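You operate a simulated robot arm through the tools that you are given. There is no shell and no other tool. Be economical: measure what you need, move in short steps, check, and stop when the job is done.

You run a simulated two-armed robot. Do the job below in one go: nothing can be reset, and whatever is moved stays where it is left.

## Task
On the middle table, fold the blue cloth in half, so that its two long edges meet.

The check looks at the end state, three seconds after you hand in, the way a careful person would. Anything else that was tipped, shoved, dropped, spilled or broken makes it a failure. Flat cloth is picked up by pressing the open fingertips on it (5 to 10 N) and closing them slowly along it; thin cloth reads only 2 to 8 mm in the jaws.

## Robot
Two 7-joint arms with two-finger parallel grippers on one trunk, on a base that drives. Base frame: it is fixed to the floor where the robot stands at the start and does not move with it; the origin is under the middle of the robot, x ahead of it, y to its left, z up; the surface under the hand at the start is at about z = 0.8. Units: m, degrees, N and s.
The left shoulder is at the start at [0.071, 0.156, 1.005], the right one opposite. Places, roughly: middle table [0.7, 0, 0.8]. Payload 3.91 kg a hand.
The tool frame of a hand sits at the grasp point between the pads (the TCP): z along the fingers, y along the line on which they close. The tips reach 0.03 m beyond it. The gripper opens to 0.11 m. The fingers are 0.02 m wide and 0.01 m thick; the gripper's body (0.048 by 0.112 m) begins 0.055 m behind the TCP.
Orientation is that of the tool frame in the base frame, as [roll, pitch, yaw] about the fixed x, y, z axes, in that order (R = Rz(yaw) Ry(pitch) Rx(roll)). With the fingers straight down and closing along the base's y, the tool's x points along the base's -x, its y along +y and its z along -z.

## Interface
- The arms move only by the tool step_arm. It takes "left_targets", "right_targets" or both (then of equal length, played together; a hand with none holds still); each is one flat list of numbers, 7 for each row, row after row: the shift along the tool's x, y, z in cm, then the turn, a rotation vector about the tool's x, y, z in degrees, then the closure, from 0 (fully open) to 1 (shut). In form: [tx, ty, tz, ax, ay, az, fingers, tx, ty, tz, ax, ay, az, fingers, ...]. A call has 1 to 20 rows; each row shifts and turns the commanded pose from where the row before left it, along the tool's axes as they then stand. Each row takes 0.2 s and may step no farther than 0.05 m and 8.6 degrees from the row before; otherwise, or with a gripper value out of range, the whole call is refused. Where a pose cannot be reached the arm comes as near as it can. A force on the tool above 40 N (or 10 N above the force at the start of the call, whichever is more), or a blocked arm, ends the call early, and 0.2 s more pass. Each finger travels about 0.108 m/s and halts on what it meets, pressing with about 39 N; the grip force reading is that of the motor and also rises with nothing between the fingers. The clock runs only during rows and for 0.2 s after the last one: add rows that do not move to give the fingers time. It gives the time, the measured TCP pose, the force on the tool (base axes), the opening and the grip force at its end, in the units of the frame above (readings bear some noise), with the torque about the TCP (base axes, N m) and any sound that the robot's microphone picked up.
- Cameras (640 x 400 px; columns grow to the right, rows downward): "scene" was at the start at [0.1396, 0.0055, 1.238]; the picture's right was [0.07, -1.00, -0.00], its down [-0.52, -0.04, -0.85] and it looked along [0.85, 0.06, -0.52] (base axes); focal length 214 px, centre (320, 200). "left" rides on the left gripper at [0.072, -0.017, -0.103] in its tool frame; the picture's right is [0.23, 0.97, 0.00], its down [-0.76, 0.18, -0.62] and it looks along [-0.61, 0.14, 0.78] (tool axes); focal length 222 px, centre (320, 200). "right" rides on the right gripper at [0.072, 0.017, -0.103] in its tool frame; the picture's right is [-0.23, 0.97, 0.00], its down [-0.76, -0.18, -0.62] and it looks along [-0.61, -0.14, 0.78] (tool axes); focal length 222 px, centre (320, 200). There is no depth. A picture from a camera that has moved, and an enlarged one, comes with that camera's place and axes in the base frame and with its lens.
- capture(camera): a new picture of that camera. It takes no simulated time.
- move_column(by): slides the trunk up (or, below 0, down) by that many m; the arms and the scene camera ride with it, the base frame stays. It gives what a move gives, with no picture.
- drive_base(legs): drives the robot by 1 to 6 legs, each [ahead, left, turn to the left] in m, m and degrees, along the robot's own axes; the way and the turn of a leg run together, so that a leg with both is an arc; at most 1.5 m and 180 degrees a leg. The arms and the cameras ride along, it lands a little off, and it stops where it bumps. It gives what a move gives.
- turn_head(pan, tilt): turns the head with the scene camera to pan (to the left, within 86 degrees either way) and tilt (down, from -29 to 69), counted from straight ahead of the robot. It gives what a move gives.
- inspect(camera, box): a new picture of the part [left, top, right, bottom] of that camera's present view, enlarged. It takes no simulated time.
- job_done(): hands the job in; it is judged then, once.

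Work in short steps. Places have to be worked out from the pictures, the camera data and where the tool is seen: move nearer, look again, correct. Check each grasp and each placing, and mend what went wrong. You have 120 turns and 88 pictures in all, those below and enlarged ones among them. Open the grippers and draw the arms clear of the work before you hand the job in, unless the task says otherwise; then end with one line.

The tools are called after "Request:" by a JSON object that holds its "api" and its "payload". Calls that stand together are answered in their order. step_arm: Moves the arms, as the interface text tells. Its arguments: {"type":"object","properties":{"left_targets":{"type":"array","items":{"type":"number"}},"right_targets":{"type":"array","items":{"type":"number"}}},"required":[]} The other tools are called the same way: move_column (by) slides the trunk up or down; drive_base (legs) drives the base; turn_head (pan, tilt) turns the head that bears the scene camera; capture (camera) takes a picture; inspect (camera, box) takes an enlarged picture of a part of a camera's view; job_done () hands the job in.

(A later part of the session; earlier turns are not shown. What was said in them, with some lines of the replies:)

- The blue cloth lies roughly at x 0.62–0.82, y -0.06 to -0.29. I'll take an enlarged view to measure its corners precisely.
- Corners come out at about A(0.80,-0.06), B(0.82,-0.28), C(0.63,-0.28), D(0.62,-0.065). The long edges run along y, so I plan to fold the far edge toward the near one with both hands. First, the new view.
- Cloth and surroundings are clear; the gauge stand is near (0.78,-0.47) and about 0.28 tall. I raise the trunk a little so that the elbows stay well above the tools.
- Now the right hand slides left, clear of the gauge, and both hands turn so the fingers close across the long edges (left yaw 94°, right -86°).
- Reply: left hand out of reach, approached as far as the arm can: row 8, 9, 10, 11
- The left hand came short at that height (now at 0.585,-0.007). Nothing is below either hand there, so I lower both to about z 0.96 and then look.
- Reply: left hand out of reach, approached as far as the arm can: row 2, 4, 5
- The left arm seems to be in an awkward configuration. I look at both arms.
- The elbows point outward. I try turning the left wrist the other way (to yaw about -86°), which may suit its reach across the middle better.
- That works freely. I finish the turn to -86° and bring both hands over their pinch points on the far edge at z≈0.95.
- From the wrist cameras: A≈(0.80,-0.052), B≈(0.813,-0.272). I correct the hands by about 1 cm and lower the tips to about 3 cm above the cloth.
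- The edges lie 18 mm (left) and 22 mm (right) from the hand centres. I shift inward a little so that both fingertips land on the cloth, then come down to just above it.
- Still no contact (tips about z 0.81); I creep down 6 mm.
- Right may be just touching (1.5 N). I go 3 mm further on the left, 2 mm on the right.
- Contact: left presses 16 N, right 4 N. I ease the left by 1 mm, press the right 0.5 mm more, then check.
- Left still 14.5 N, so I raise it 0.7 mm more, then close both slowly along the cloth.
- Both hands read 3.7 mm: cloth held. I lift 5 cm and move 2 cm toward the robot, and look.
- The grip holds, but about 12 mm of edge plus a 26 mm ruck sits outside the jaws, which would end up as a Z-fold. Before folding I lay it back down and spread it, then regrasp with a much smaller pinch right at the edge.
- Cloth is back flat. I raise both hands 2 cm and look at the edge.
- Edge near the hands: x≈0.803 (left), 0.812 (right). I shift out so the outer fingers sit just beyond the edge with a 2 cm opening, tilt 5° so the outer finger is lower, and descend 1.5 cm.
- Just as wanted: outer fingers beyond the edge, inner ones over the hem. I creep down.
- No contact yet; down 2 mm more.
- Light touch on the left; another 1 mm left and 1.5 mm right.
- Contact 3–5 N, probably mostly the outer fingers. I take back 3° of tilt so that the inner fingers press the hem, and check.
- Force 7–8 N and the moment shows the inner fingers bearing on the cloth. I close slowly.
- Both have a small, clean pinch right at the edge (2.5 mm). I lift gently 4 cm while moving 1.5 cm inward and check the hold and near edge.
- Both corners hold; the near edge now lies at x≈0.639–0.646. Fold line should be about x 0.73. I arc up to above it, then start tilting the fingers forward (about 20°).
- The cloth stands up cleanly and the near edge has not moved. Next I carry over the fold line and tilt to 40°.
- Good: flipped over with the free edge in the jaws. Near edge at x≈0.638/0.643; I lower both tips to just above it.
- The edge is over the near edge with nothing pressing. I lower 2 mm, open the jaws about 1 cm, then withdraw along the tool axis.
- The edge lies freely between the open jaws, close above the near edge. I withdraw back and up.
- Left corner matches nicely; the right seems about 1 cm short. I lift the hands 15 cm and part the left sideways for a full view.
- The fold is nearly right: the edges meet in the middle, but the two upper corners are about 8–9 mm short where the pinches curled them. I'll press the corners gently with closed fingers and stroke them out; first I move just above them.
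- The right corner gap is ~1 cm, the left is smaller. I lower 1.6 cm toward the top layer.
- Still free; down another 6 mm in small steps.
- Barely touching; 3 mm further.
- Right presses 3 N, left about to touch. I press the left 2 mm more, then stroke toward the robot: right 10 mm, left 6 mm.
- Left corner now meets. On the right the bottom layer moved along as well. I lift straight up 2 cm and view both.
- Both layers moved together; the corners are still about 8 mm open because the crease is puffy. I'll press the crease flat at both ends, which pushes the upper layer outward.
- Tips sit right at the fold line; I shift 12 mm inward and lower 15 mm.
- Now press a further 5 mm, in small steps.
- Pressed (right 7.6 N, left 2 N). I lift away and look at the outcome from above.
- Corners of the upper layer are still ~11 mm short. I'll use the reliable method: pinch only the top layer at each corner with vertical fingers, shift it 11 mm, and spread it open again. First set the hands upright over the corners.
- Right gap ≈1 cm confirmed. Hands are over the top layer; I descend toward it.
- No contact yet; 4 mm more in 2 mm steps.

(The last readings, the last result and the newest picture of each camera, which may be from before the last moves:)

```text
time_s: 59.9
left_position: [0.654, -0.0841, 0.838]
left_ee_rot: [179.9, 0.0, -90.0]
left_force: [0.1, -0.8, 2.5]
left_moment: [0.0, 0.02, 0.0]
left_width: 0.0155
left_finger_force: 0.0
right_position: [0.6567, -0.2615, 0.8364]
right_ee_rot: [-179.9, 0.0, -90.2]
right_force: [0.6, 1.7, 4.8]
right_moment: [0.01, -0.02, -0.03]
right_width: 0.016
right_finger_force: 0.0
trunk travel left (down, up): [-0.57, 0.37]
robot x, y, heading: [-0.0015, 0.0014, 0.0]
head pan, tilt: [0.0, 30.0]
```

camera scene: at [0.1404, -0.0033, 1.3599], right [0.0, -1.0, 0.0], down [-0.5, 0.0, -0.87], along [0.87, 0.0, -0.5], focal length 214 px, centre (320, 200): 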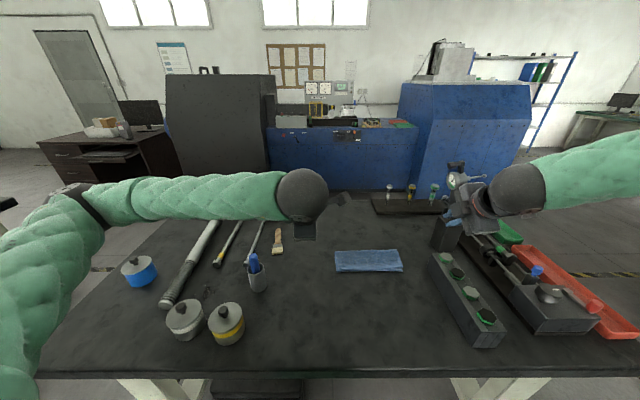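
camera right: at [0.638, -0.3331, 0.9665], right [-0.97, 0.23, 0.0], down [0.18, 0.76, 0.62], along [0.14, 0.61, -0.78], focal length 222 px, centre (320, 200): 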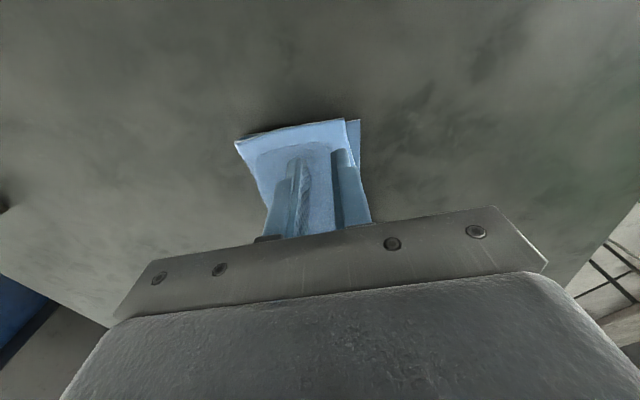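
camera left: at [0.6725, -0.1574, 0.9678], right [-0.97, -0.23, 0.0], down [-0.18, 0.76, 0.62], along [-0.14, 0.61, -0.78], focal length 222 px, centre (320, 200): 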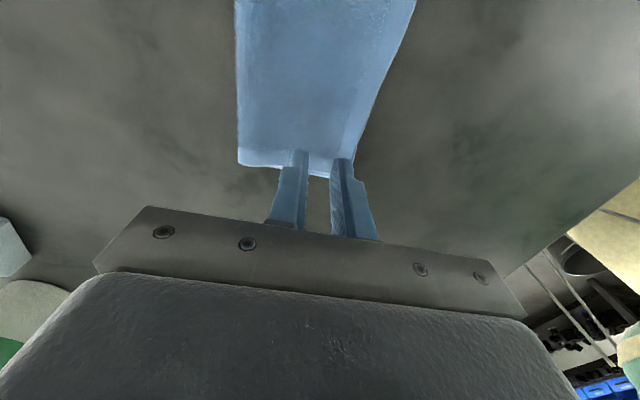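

Contact 2.5 and 4.8 N. Slightly more on the left, then close slowly.

Request:
{"api": "step_arm", "payload": {"left_targets": [0, 0, 0.1, 0, 0, 0, 0.855, 0, 0, 0, 0, 0, 0, 0.87, 0, 0, 0, 0, 0, 0, 0.89, 0, 0, 0, 0, 0, 0, 0.91, 0, 0, 0, 0, 0, 0, 0.93, 0, 0, 0, 0, 0, 0, 0.95, 0, 0, 0, 0, 0, 0, 0.97, 0, 0, 0, 0, 0, 0, 1, 0, 0, 0, 0, 0, 0, 1, 0, 0, 0, 0, 0, 0, 1], "right_targets": [0, 0, 0.05, 0, 0, 0, 0.855, 0, 0, 0, 0, 0, 0, 0.87, 0, 0, 0, 0, 0, 0, 0.89, 0, 0, 0, 0, 0, 0, 0.91, 0, 0, 0, 0, 0, 0, 0.93, 0, 0, 0, 0, 0, 0, 0.95, 0, 0, 0, 0, 0, 0, 0.97, 0, 0, 0, 0, 0, 0, 1, 0, 0, 0, 0, 0, 0, 1, 0, 0, 0, 0, 0, 0, 1]}}

Request:
{"api": "inspect", "payload": {"camera": "right", "box": [200, 80, 440, 230]}}

Request:
{"api": "inspect", "payload": {"camera": "left", "box": [200, 80, 440, 230]}}

```text
time_s: 62.1
left_position: [0.6528, -0.0842, 0.8374]
left_ee_rot: [179.8, 0.0, -90.0]
left_force: [-1.1, -0.5, 2.5]
left_moment: [-0.02, -0.01, 0.02]
left_width: 0.0
left_finger_force: 37.4
right_position: [0.6562, -0.2615, 0.8355]
right_ee_rot: [179.9, 0.1, -90.2]
right_force: [-0.1, -0.1, 8.9]
right_moment: [0.0, -0.02, 0.01]
right_width: 0.0
right_finger_force: 37.7
trunk travel left (down, up): [-0.57, 0.37]
robot x, y, heading: [0.0009, -0.0031, -0.1]
head pan, tilt: [0.0, 30.0]
```

```text
2.67 times, centred on (320, 155) of right
camera zoom: at [0.6382, -0.333, 0.9385], right [-0.97, 0.23, 0.0], down [0.18, 0.76, 0.62], along [0.14, 0.61, -0.78], focal length 592 px, centre (320, 320)
```

zoom: 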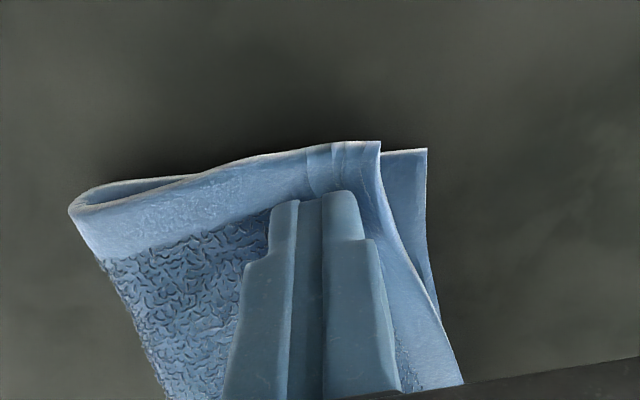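

```text
2.67 times, centred on (320, 155) of left
camera zoom: at [0.6724, -0.158, 0.9422], right [-0.97, -0.23, 0.0], down [-0.18, 0.76, 0.62], along [-0.14, 0.61, -0.78], focal length 592 px, centre (320, 320)
```

zoom: 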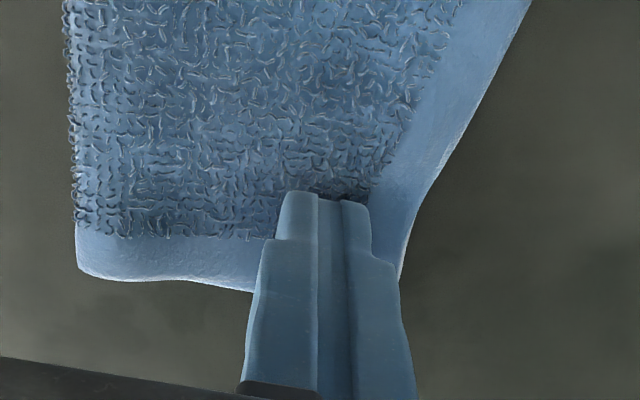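

Both slipped off (0 mm): too light, too small an opening. I reopen to about 2.6 cm and press more firmly before closing again.

Request:
{"api": "step_arm", "payload": {"left_targets": [0, 0, -0.4, 0, 0, 0, 1, 0, 0, 0, 0, 0, 0, 0.76, 0, 0, 0, 0, 0, 0, 0.76, 0, 0, 0.3, 0, 0, 0, 0.76, 0, 0, 0.25, 0, 0, 0, 0.76, 0, 0, 0, 0, 0, 0, 0.76], "right_targets": [0, 0, -0.4, 0, 0, 0, 1, 0, 0, 0, 0, 0, 0, 0.76, 0, 0, 0, 0, 0, 0, 0.76, 0, 0, 0.2, 0, 0, 0, 0.76, 0, 0, 0.2, 0, 0, 0, 0.76, 0, 0, 0, 0, 0, 0, 0.76]}}

```text
time_s: 63.5
left_position: [0.6532, -0.0828, 0.8351]
left_ee_rot: [-180.0, -0.1, -90.0]
left_force: [0.4, -2.8, 5.3]
left_moment: [-0.06, -0.02, 0.03]
left_width: 0.0261
left_finger_force: 0.0
right_position: [0.6552, -0.2619, 0.8365]
right_ee_rot: [-180.0, -0.1, -90.2]
right_force: [-1.5, 0.0, 6.0]
right_moment: [0.01, 0.04, 0.01]
right_width: 0.0259
right_finger_force: 0.0
trunk travel left (down, up): [-0.57, 0.37]
robot x, y, heading: [-0.0027, -0.0006, 0.1]
head pan, tilt: [0.0, 30.0]
```

Forces 5–6 N; I press 0.6 mm more and close slowly.

Request:
{"api": "step_arm", "payload": {"left_targets": [0, 0, 0.08, 0, 0, 0, 0.76, 0, 0, 0, 0, 0, 0, 0.78, 0, 0, 0, 0, 0, 0, 0.8, 0, 0, 0, 0, 0, 0, 0.82, 0, 0, 0, 0, 0, 0, 0.84, 0, 0, 0, 0, 0, 0, 0.86, 0, 0, 0, 0, 0, 0, 0.88, 0, 0, 0, 0, 0, 0, 0.9, 0, 0, 0, 0, 0, 0, 0.92, 0, 0, 0, 0, 0, 0, 0.94, 0, 0, 0, 0, 0, 0, 0.96, 0, 0, 0, 0, 0, 0, 1, 0, 0, 0, 0, 0, 0, 1, 0, 0, 0, 0, 0, 0, 1], "right_targets": [0, 0, 0.05, 0, 0, 0, 0.76, 0, 0, 0, 0, 0, 0, 0.78, 0, 0, 0, 0, 0, 0, 0.8, 0, 0, 0, 0, 0, 0, 0.82, 0, 0, 0, 0, 0, 0, 0.84, 0, 0, 0, 0, 0, 0, 0.86, 0, 0, 0, 0, 0, 0, 0.88, 0, 0, 0, 0, 0, 0, 0.9, 0, 0, 0, 0, 0, 0, 0.92, 0, 0, 0, 0, 0, 0, 0.94, 0, 0, 0, 0, 0, 0, 0.96, 0, 0, 0, 0, 0, 0, 1, 0, 0, 0, 0, 0, 0, 1, 0, 0, 0, 0, 0, 0, 1]}}

Request:
{"api": "inspect", "payload": {"camera": "right", "box": [200, 80, 440, 230]}}

Request:
{"api": "inspect", "payload": {"camera": "left", "box": [200, 80, 440, 230]}}

```text
time_s: 66.5
left_position: [0.6528, -0.0832, 0.8362]
left_ee_rot: [-179.9, 0.0, -89.9]
left_force: [0.4, -3.2, 16.1]
left_moment: [-0.08, 0.03, -0.01]
left_width: 0.0061
left_finger_force: 38.5
right_position: [0.6559, -0.2608, 0.8365]
right_ee_rot: [-179.8, 0.0, -90.0]
right_force: [1.3, 2.3, 10.4]
right_moment: [0.07, 0.02, 0.02]
right_width: 0.0053
right_finger_force: 39.0
trunk travel left (down, up): [-0.57, 0.37]
robot x, y, heading: [-0.0012, 0.0007, 0.1]
head pan, tilt: [0.0, 30.0]
```

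```text
2.67 times, centred on (320, 155) of right
camera zoom: at [0.6381, -0.333, 0.939], right [-0.97, 0.23, 0.0], down [0.18, 0.76, 0.62], along [0.14, 0.61, -0.78], focal length 592 px, centre (320, 320)
```

zoom: 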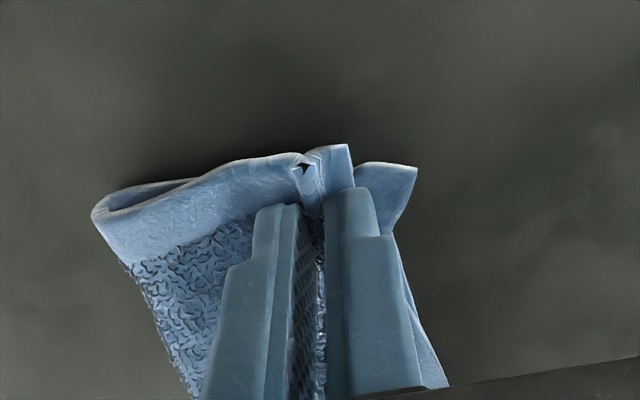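

```text
2.67 times, centred on (320, 155) of left
camera zoom: at [0.6717, -0.1568, 0.9406], right [-0.97, -0.23, 0.0], down [-0.18, 0.76, 0.62], along [-0.14, 0.61, -0.78], focal length 592 px, centre (320, 320)
```

zoom: 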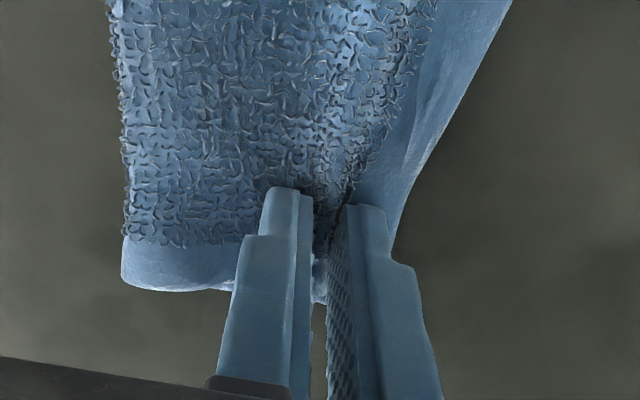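

Widths of 5–6 mm mean both layers were gathered, so pulling would not help. I spread the fingers open again to flatten it, lift off, and check.

Request:
{"api": "step_arm", "payload": {"left_targets": [0, 0, 0, 0, 0, 0, 0.95, 0, 0, 0, 0, 0, 0, 0.9, 0, 0, 0, 0, 0, 0, 0.85, 0, 0, 0, 0, 0, 0, 0.8, 0, 0, 0, 0, 0, 0, 0.75, 0, 0, 0, 0, 0, 0, 0.72, 0, 0, 0, 0, 0, 0, 0.72, 0, 0, -1, 0, 0, 0, 0.72, 0, 0, -4, 0, 0, 0, 0.72, 0, 0, -4, 0, 0, 0, 0.72, -4, 0, -4, 0, 0, 0, 0.72, -4, 0, 0, 0, 0, 0, 0.72, -4, 0, 0, 0, 0, 0, 0.72, 0, 0, 0, 0, 0, 0, 0.72], "right_targets": [0, 0, 0, 0, 0, 0, 0.95, 0, 0, 0, 0, 0, 0, 0.9, 0, 0, 0, 0, 0, 0, 0.85, 0, 0, 0, 0, 0, 0, 0.8, 0, 0, 0, 0, 0, 0, 0.75, 0, 0, 0, 0, 0, 0, 0.72, 0, 0, 0, 0, 0, 0, 0.72, 0, 0, -1, 0, 0, 0, 0.72, 0, 0, -4, 0, 0, 0, 0.72, 0, 0, -4, 0, 0, 0, 0.72, 3, 0, -4, 0, 0, 0, 0.72, 3, 0, 0, 0, 0, 0, 0.72, 0, 0, 0, 0, 0, 0, 0.72, 0, 0, 0, 0, 0, 0, 0.72]}}

Request:
{"api": "inspect", "payload": {"camera": "scene", "box": [325, 237, 415, 285]}}

Request:
{"api": "capture", "payload": {"camera": "right"}}

Request:
{"api": "capture", "payload": {"camera": "left"}}

```text
refused: row 11 steps farther than a row can; nothing moved
```

```text
7.11 times, centred on (370, 261) of scene
camera zoom: at [0.1389, -0.0008, 1.3601], right [0.0, -1.0, 0.0], down [-0.5, 0.0, -0.87], along [0.87, 0.0, -0.5], focal length 1525 px, centre (-36, -234)
```

zoom: 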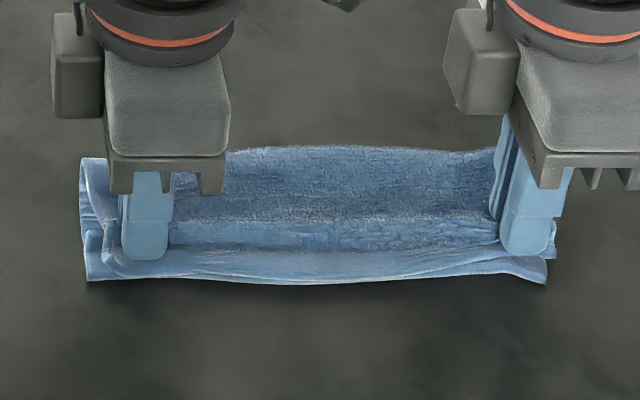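

```text
26 pictures are left
camera right: at [0.6381, -0.333, 0.939], right [-0.97, 0.23, 0.0], down [0.18, 0.76, 0.62], along [0.14, 0.61, -0.78], focal length 222 px, centre (320, 200)
```

right: 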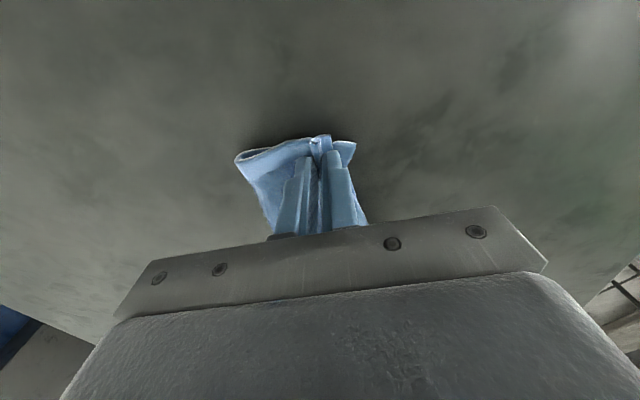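

```text
25 pictures are left
camera left: at [0.6717, -0.1568, 0.9406], right [-0.97, -0.23, 0.0], down [-0.18, 0.76, 0.62], along [-0.14, 0.61, -0.78], focal length 222 px, centre (320, 200)
```

left: 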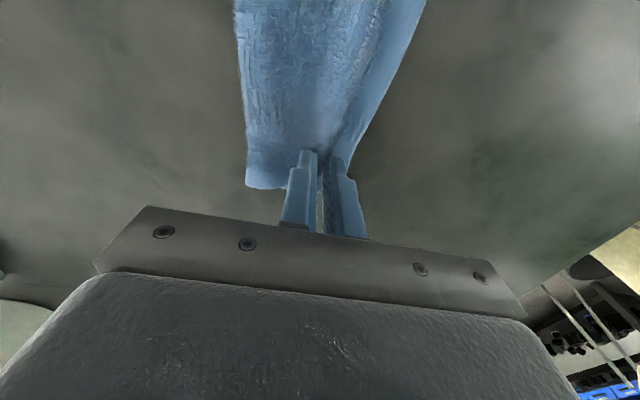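

The call was refused for too large a diagonal step. I repeat it with smaller steps.

Request:
{"api": "step_arm", "payload": {"left_targets": [0, 0, 0, 0, 0, 0, 0.95, 0, 0, 0, 0, 0, 0, 0.9, 0, 0, 0, 0, 0, 0, 0.85, 0, 0, 0, 0, 0, 0, 0.8, 0, 0, 0, 0, 0, 0, 0.75, 0, 0, 0, 0, 0, 0, 0.7, 0, 0, 0, 0, 0, 0, 0.7, 0, 0, -1, 0, 0, 0, 0.7, 0, 0, -4, 0, 0, 0, 0.7, 0, 0, -4, 0, 0, 0, 0.7, -3, 0, -3, 0, 0, 0, 0.7, -4, 0, 0, 0, 0, 0, 0.7, -4, 0, 0, 0, 0, 0, 0.7, 0, 0, 0, 0, 0, 0, 0.7], "right_targets": [0, 0, 0, 0, 0, 0, 0.95, 0, 0, 0, 0, 0, 0, 0.9, 0, 0, 0, 0, 0, 0, 0.85, 0, 0, 0, 0, 0, 0, 0.8, 0, 0, 0, 0, 0, 0, 0.75, 0, 0, 0, 0, 0, 0, 0.7, 0, 0, 0, 0, 0, 0, 0.7, 0, 0, -1, 0, 0, 0, 0.7, 0, 0, -4, 0, 0, 0, 0.7, 0, 0, -4, 0, 0, 0, 0.7, 3, 0, -3, 0, 0, 0, 0.7, 3, 0, 0, 0, 0, 0, 0.7, 0, 0, 0, 0, 0, 0, 0.7, 0, 0, 0, 0, 0, 0, 0.7]}}

Request:
{"api": "inspect", "payload": {"camera": "scene", "box": [325, 237, 415, 285]}}

Request:
{"api": "capture", "payload": {"camera": "right"}}

Request:
{"api": "capture", "payload": {"camera": "left"}}

```text
time_s: 69.5
left_position: [0.6514, 0.0223, 0.9534]
left_ee_rot: [179.9, 0.1, -90.0]
left_force: [0.3, -0.2, 0.9]
left_moment: [0.02, 0.0, -0.01]
left_width: 0.0328
left_finger_force: 0.2
right_position: [0.6559, -0.3225, 0.953]
right_ee_rot: [-180.0, 0.1, -90.2]
right_force: [0.2, -1.2, 0.0]
right_moment: [-0.01, -0.02, 0.05]
right_width: 0.0328
right_finger_force: 0.0
trunk travel left (down, up): [-0.57, 0.37]
robot x, y, heading: [-0.0019, 0.0012, -0.1]
head pan, tilt: [0.0, 30.0]
```

```text
7.11 times, centred on (370, 261) of scene
camera zoom: at [0.1408, -0.0027, 1.3598], right [0.0, -1.0, 0.0], down [-0.5, 0.0, -0.87], along [0.87, 0.0, -0.5], focal length 1525 px, centre (-36, -234)
```

zoom: 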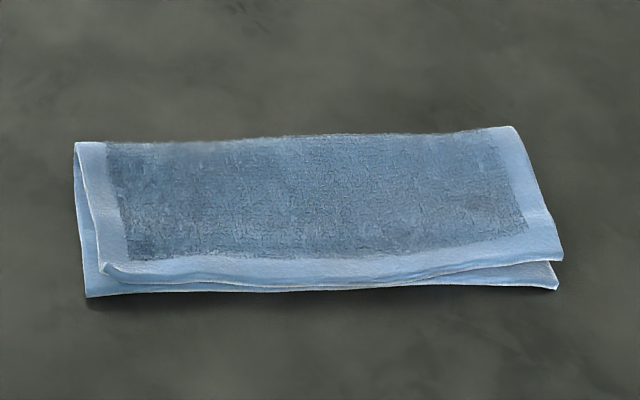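

```text
23 pictures are left
camera right: at [0.6391, -0.3947, 1.0554], right [-0.97, 0.23, 0.0], down [0.18, 0.76, 0.62], along [0.14, 0.61, -0.78], focal length 222 px, centre (320, 200)
```

right: 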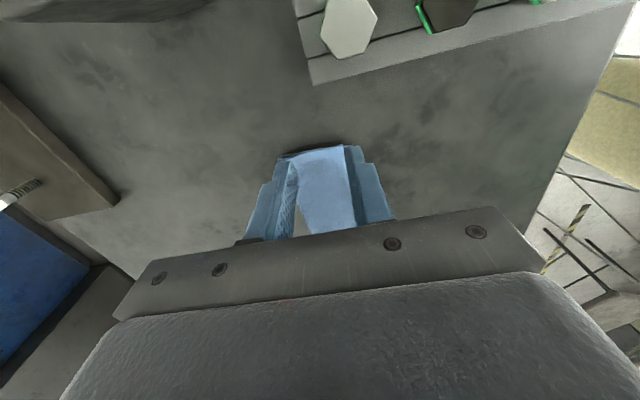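

```text
22 pictures are left
camera left: at [0.6699, -0.0514, 1.0584], right [-0.97, -0.23, 0.0], down [-0.18, 0.76, 0.62], along [-0.14, 0.61, -0.78], focal length 222 px, centre (320, 200)
```

left: 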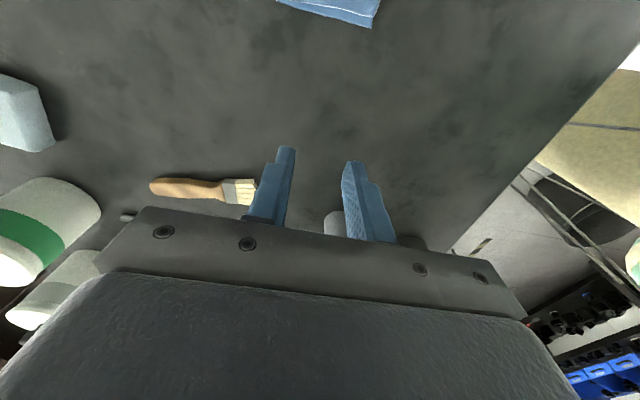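

Back as before: edges meet in the middle, corners about 1 cm short. One gentle squaring: with closed upright fingertips on the table outside the near edge, I'll nudge the protruding lower corners inward. First position.

Request:
{"api": "step_arm", "payload": {"left_targets": [2.4, 1.2, 0, 0, 0, 0, 1, 2.4, 1.2, 0, 0, 0, 0, 1, 2.4, 1.2, 0, 0, 0, 0, 1, 2.3, 1.2, 0, 0, 0, 0, 1, 0, 0, 3, 0, 0, 0, 1, 0, 0, 3, 0, 0, 0, 1, 0, 0, 3, 0, 0, 0, 1, 0, 0, 2, 0, 0, 0, 1, 0, 0, 0, 0, 0, 0, 1], "right_targets": [-1.5, 1.3, 0, 0, 0, 0, 1, -1.5, 1.3, 0, 0, 0, 0, 1, -1.5, 1.3, 0, 0, 0, 0, 1, -1.5, 1.3, 0, 0, 0, 0, 1, 0, 0, 3, 0, 0, 0, 1, 0, 0, 3, 0, 0, 0, 1, 0, 0, 3, 0, 0, 0, 1, 0, 0, 2, 0, 0, 0, 1, 0, 0, 0, 0, 0, 0, 1]}}

Request:
{"api": "inspect", "payload": {"camera": "right", "box": [200, 80, 440, 230]}}

Request:
{"api": "inspect", "payload": {"camera": "left", "box": [200, 80, 440, 230]}}

```text
time_s: 71.5
left_position: [0.606, -0.0686, 0.8449]
left_ee_rot: [-180.0, 0.0, -90.0]
left_force: [0.0, -0.3, 1.0]
left_moment: [0.02, -0.03, 0.03]
left_width: 0.0
left_finger_force: 37.6
right_position: [0.6044, -0.2609, 0.8456]
right_ee_rot: [180.0, 0.0, -90.2]
right_force: [-0.1, 0.6, 0.6]
right_moment: [-0.02, -0.01, 0.0]
right_width: 0.0
right_finger_force: 37.2
trunk travel left (down, up): [-0.57, 0.37]
robot x, y, heading: [-0.0032, 0.0009, -0.2]
head pan, tilt: [0.0, 30.0]
```

```text
2.67 times, centred on (320, 155) of right
camera zoom: at [0.5861, -0.333, 0.9488], right [-0.97, 0.23, 0.0], down [0.18, 0.76, 0.62], along [0.14, 0.61, -0.78], focal length 592 px, centre (320, 320)
```

zoom: 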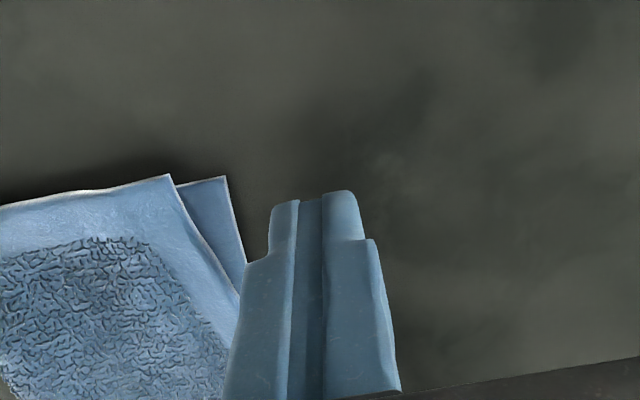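

```text
2.67 times, centred on (320, 155) of left
camera zoom: at [0.6256, -0.142, 0.9491], right [-0.97, -0.23, 0.0], down [-0.18, 0.76, 0.62], along [-0.14, 0.61, -0.78], focal length 592 px, centre (320, 320)
```

zoom: 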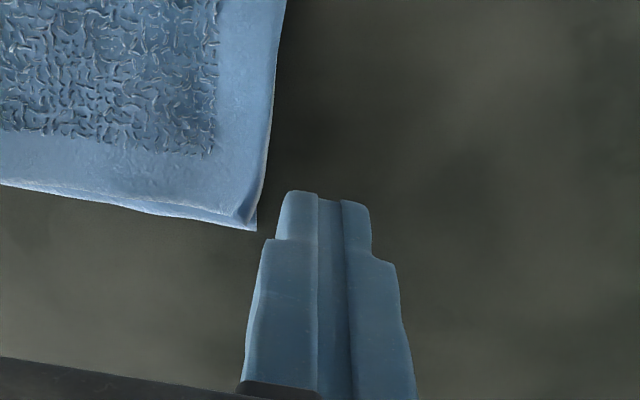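

The left corner is in fact close (about 4 mm), so I leave it and raise that hand. Only the right lower corner protrudes (~12 mm); I lower the right fingertip to the table beside it.

Request:
{"api": "step_arm", "payload": {"left_targets": [0, 0, -4, 0, 0, 0, 1, 0, 0, -4, 0, 0, 0, 1, 0, 0, -4, 0, 0, 0, 1, 0, 0, 0, 0, 0, 0, 1], "right_targets": [0.5, 0, 0.6, 0, 0, 0, 1, 0, 0, 0.4, 0, 0, 0, 1, 0, 0, 0.3, 0, 0, 0, 1, 0, 0, 0, 0, 0, 0, 1]}}

```text
time_s: 72.5
left_position: [0.6095, -0.0674, 0.964]
left_ee_rot: [179.9, 0.0, -90.0]
left_force: [0.6, 0.3, 0.8]
left_moment: [0.01, 0.01, 0.0]
left_width: 0.0003
left_finger_force: 37.8
right_position: [0.6048, -0.2658, 0.8313]
right_ee_rot: [180.0, 0.0, -90.2]
right_force: [-0.1, -0.4, 0.3]
right_moment: [0.04, 0.0, 0.02]
right_width: 0.0003
right_finger_force: 38.0
trunk travel left (down, up): [-0.57, 0.37]
robot x, y, heading: [0.0016, -0.0017, 0.1]
head pan, tilt: [0.0, 30.0]
```

Tip is just above the table (0.801), free. Push 2.1 cm toward the cloth slowly.

Request:
{"api": "step_arm", "payload": {"right_targets": [0, -0.4, 0, 0, 0, 0, 1, 0, -0.4, 0, 0, 0, 0, 1, 0, -0.3, 0, 0, 0, 0, 1, 0, -0.3, 0, 0, 0, 0, 1, 0, -0.3, 0, 0, 0, 0, 1, 0, -0.3, 0, 0, 0, 0, 1, 0, -0.2, 0, 0, 0, 0, 1, 0, 0, 0, 0, 0, 0, 1]}}

Request:
{"api": "inspect", "payload": {"camera": "right", "box": [200, 80, 440, 230]}}

```text
time_s: 74.3
left_position: [0.6084, -0.069, 0.9646]
left_ee_rot: [179.9, 0.0, -90.0]
left_force: [0.6, 0.2, 0.0]
left_moment: [0.0, 0.0, 0.04]
left_width: 0.0
left_finger_force: 37.7
right_position: [0.6268, -0.2662, 0.8318]
right_ee_rot: [180.0, 0.0, -90.1]
right_force: [-0.5, 0.1, 0.1]
right_moment: [-0.04, -0.01, -0.01]
right_width: 0.0
right_finger_force: 37.6
trunk travel left (down, up): [-0.57, 0.37]
robot x, y, heading: [-0.0004, 0.0003, 0.0]
head pan, tilt: [0.0, 30.0]
```

```text
2.67 times, centred on (320, 155) of right
camera zoom: at [0.6091, -0.3388, 0.9351], right [-0.97, 0.23, 0.0], down [0.18, 0.76, 0.62], along [0.14, 0.61, -0.78], focal length 592 px, centre (320, 320)
```

zoom: 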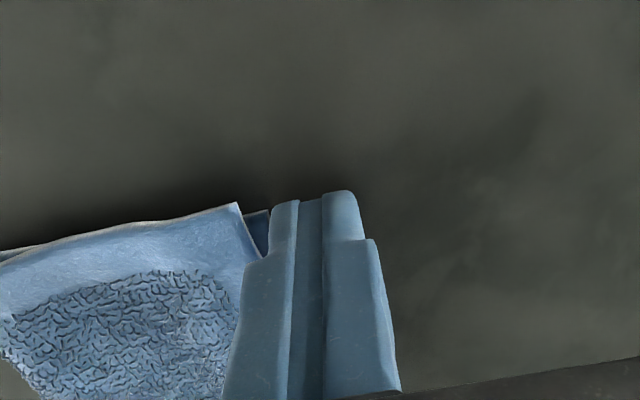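

Works: the gap has halved without buckling. 5 mm more.

Request:
{"api": "step_arm", "payload": {"right_targets": [0, -0.25, 0, 0, 0, 0, 1, 0, -0.25, 0, 0, 0, 0, 1, 0, -0.1, 0, 0, 0, 0, 1, 0, 0, 0, 0, 0, 0, 1]}}

Request:
{"api": "inspect", "payload": {"camera": "right", "box": [200, 80, 440, 230]}}

```text
time_s: 75.3
left_position: [0.6088, -0.0679, 0.9641]
left_ee_rot: [180.0, 0.0, -89.9]
left_force: [-0.5, 0.2, -0.4]
left_moment: [0.01, 0.03, -0.01]
left_width: 0.0
left_finger_force: 37.9
right_position: [0.6329, -0.2664, 0.8329]
right_ee_rot: [180.0, 0.1, -90.1]
right_force: [0.6, -0.3, 0.9]
right_moment: [0.0, 0.04, -0.03]
right_width: 0.0
right_finger_force: 37.9
trunk travel left (down, up): [-0.57, 0.37]
robot x, y, heading: [0.0007, -0.0038, 0.1]
head pan, tilt: [0.0, 30.0]
```

```text
2.67 times, centred on (320, 155) of right
camera zoom: at [0.6152, -0.3382, 0.9349], right [-0.97, 0.23, 0.0], down [0.18, 0.76, 0.62], along [0.14, 0.61, -0.78], focal length 592 px, centre (320, 320)
```

zoom: 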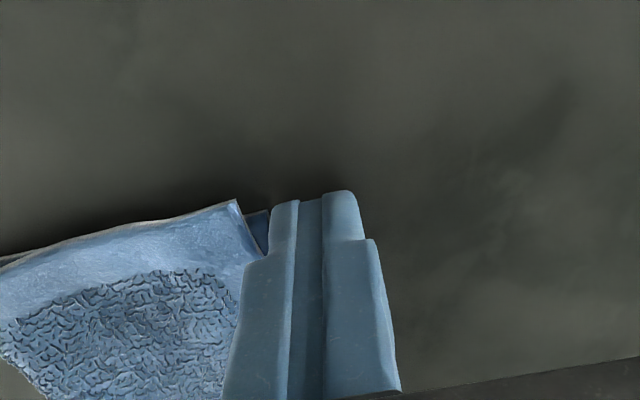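

Now the two layers move together, so I stop. Back off, raise, and move both hands clear with open grippers.

Request:
{"api": "step_arm", "payload": {"left_targets": [-3, 0, -3, 0, 0, 0, 0.5, -3, 0, -2, 0, 0, 0, 0, -4, 0, 0, 0, 0, 0, 0, 0, 0, 0, 0, 0, 0, 0, 0, 0, 0, 0, 0, 0, 0, 0, 0, 0, 0, 0, 0, 0, 0, 0, 0, 0, 0, 0, 0, 0, 0, 0, 0, 0, 0, 0], "right_targets": [0, 0.8, 0, 0, 0, 0, 1, 0, 1.2, 0, 0, 0, 0, 1, 0, 0, -4, 0, 0, 0, 1, 0, 0, -4, 0, 0, 0, 1, 0, 0, -4, 0, 0, 0, 0.5, 0, 0, -4, 0, 0, 0, 0, 3, 0, 0, 0, 0, 0, 0, 3, 0, 0, 0, 0, 0, 0]}}

Request:
{"api": "inspect", "payload": {"camera": "scene", "box": [325, 237, 415, 285]}}

Request:
{"api": "capture", "payload": {"camera": "scene"}}

```text
time_s: 77.1
left_position: [0.6055, 0.0311, 1.0153]
left_ee_rot: [-179.9, 0.1, -90.0]
left_force: [-0.8, -0.8, -0.7]
left_moment: [-0.01, 0.01, -0.01]
left_width: 0.11
left_finger_force: 0.2
right_position: [0.6105, -0.3274, 0.992]
right_ee_rot: [180.0, 0.0, -90.2]
right_force: [0.2, 0.0, -0.4]
right_moment: [-0.02, 0.02, -0.01]
right_width: 0.1099
right_finger_force: 0.2
trunk travel left (down, up): [-0.57, 0.37]
robot x, y, heading: [-0.0018, -0.0022, 0.0]
head pan, tilt: [0.0, 30.0]
```

```text
7.11 times, centred on (370, 261) of scene
camera zoom: at [0.1399, -0.0011, 1.36], right [0.0, -1.0, 0.0], down [-0.5, 0.0, -0.87], along [0.87, 0.0, -0.5], focal length 1525 px, centre (-36, -234)
```

zoom: 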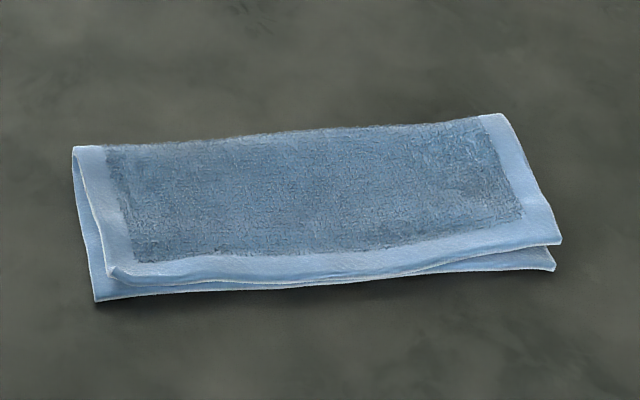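

```text
16 pictures are left
camera scene: at [0.1399, -0.0011, 1.36], right [0.0, -1.0, 0.0], down [-0.5, 0.0, -0.87], along [0.87, 0.0, -0.5], focal length 214 px, centre (320, 200)
```

scene: 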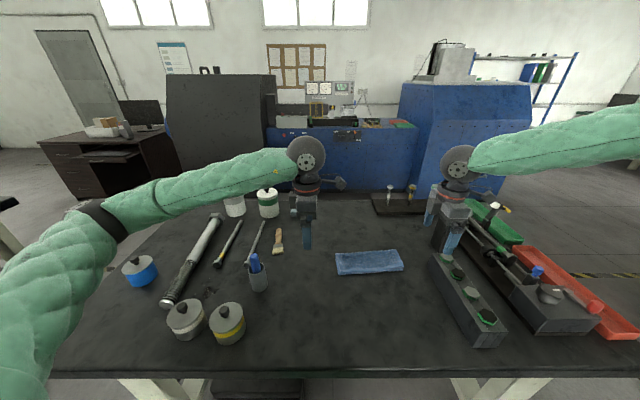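

The cloth is folded: the long edges meet in the middle and are within about 1 cm at the corners. Nothing else was disturbed, and both hands are open and clear, so I hand in.

Request:
{"api": "job_done", "payload": {}}

```text
The job is handed in.
```

The blue cloth is folded in half along its length; the long edges meet in the middle but stay up to about 1 cm apart at the two corners, and nothing else on the table was disturbed.
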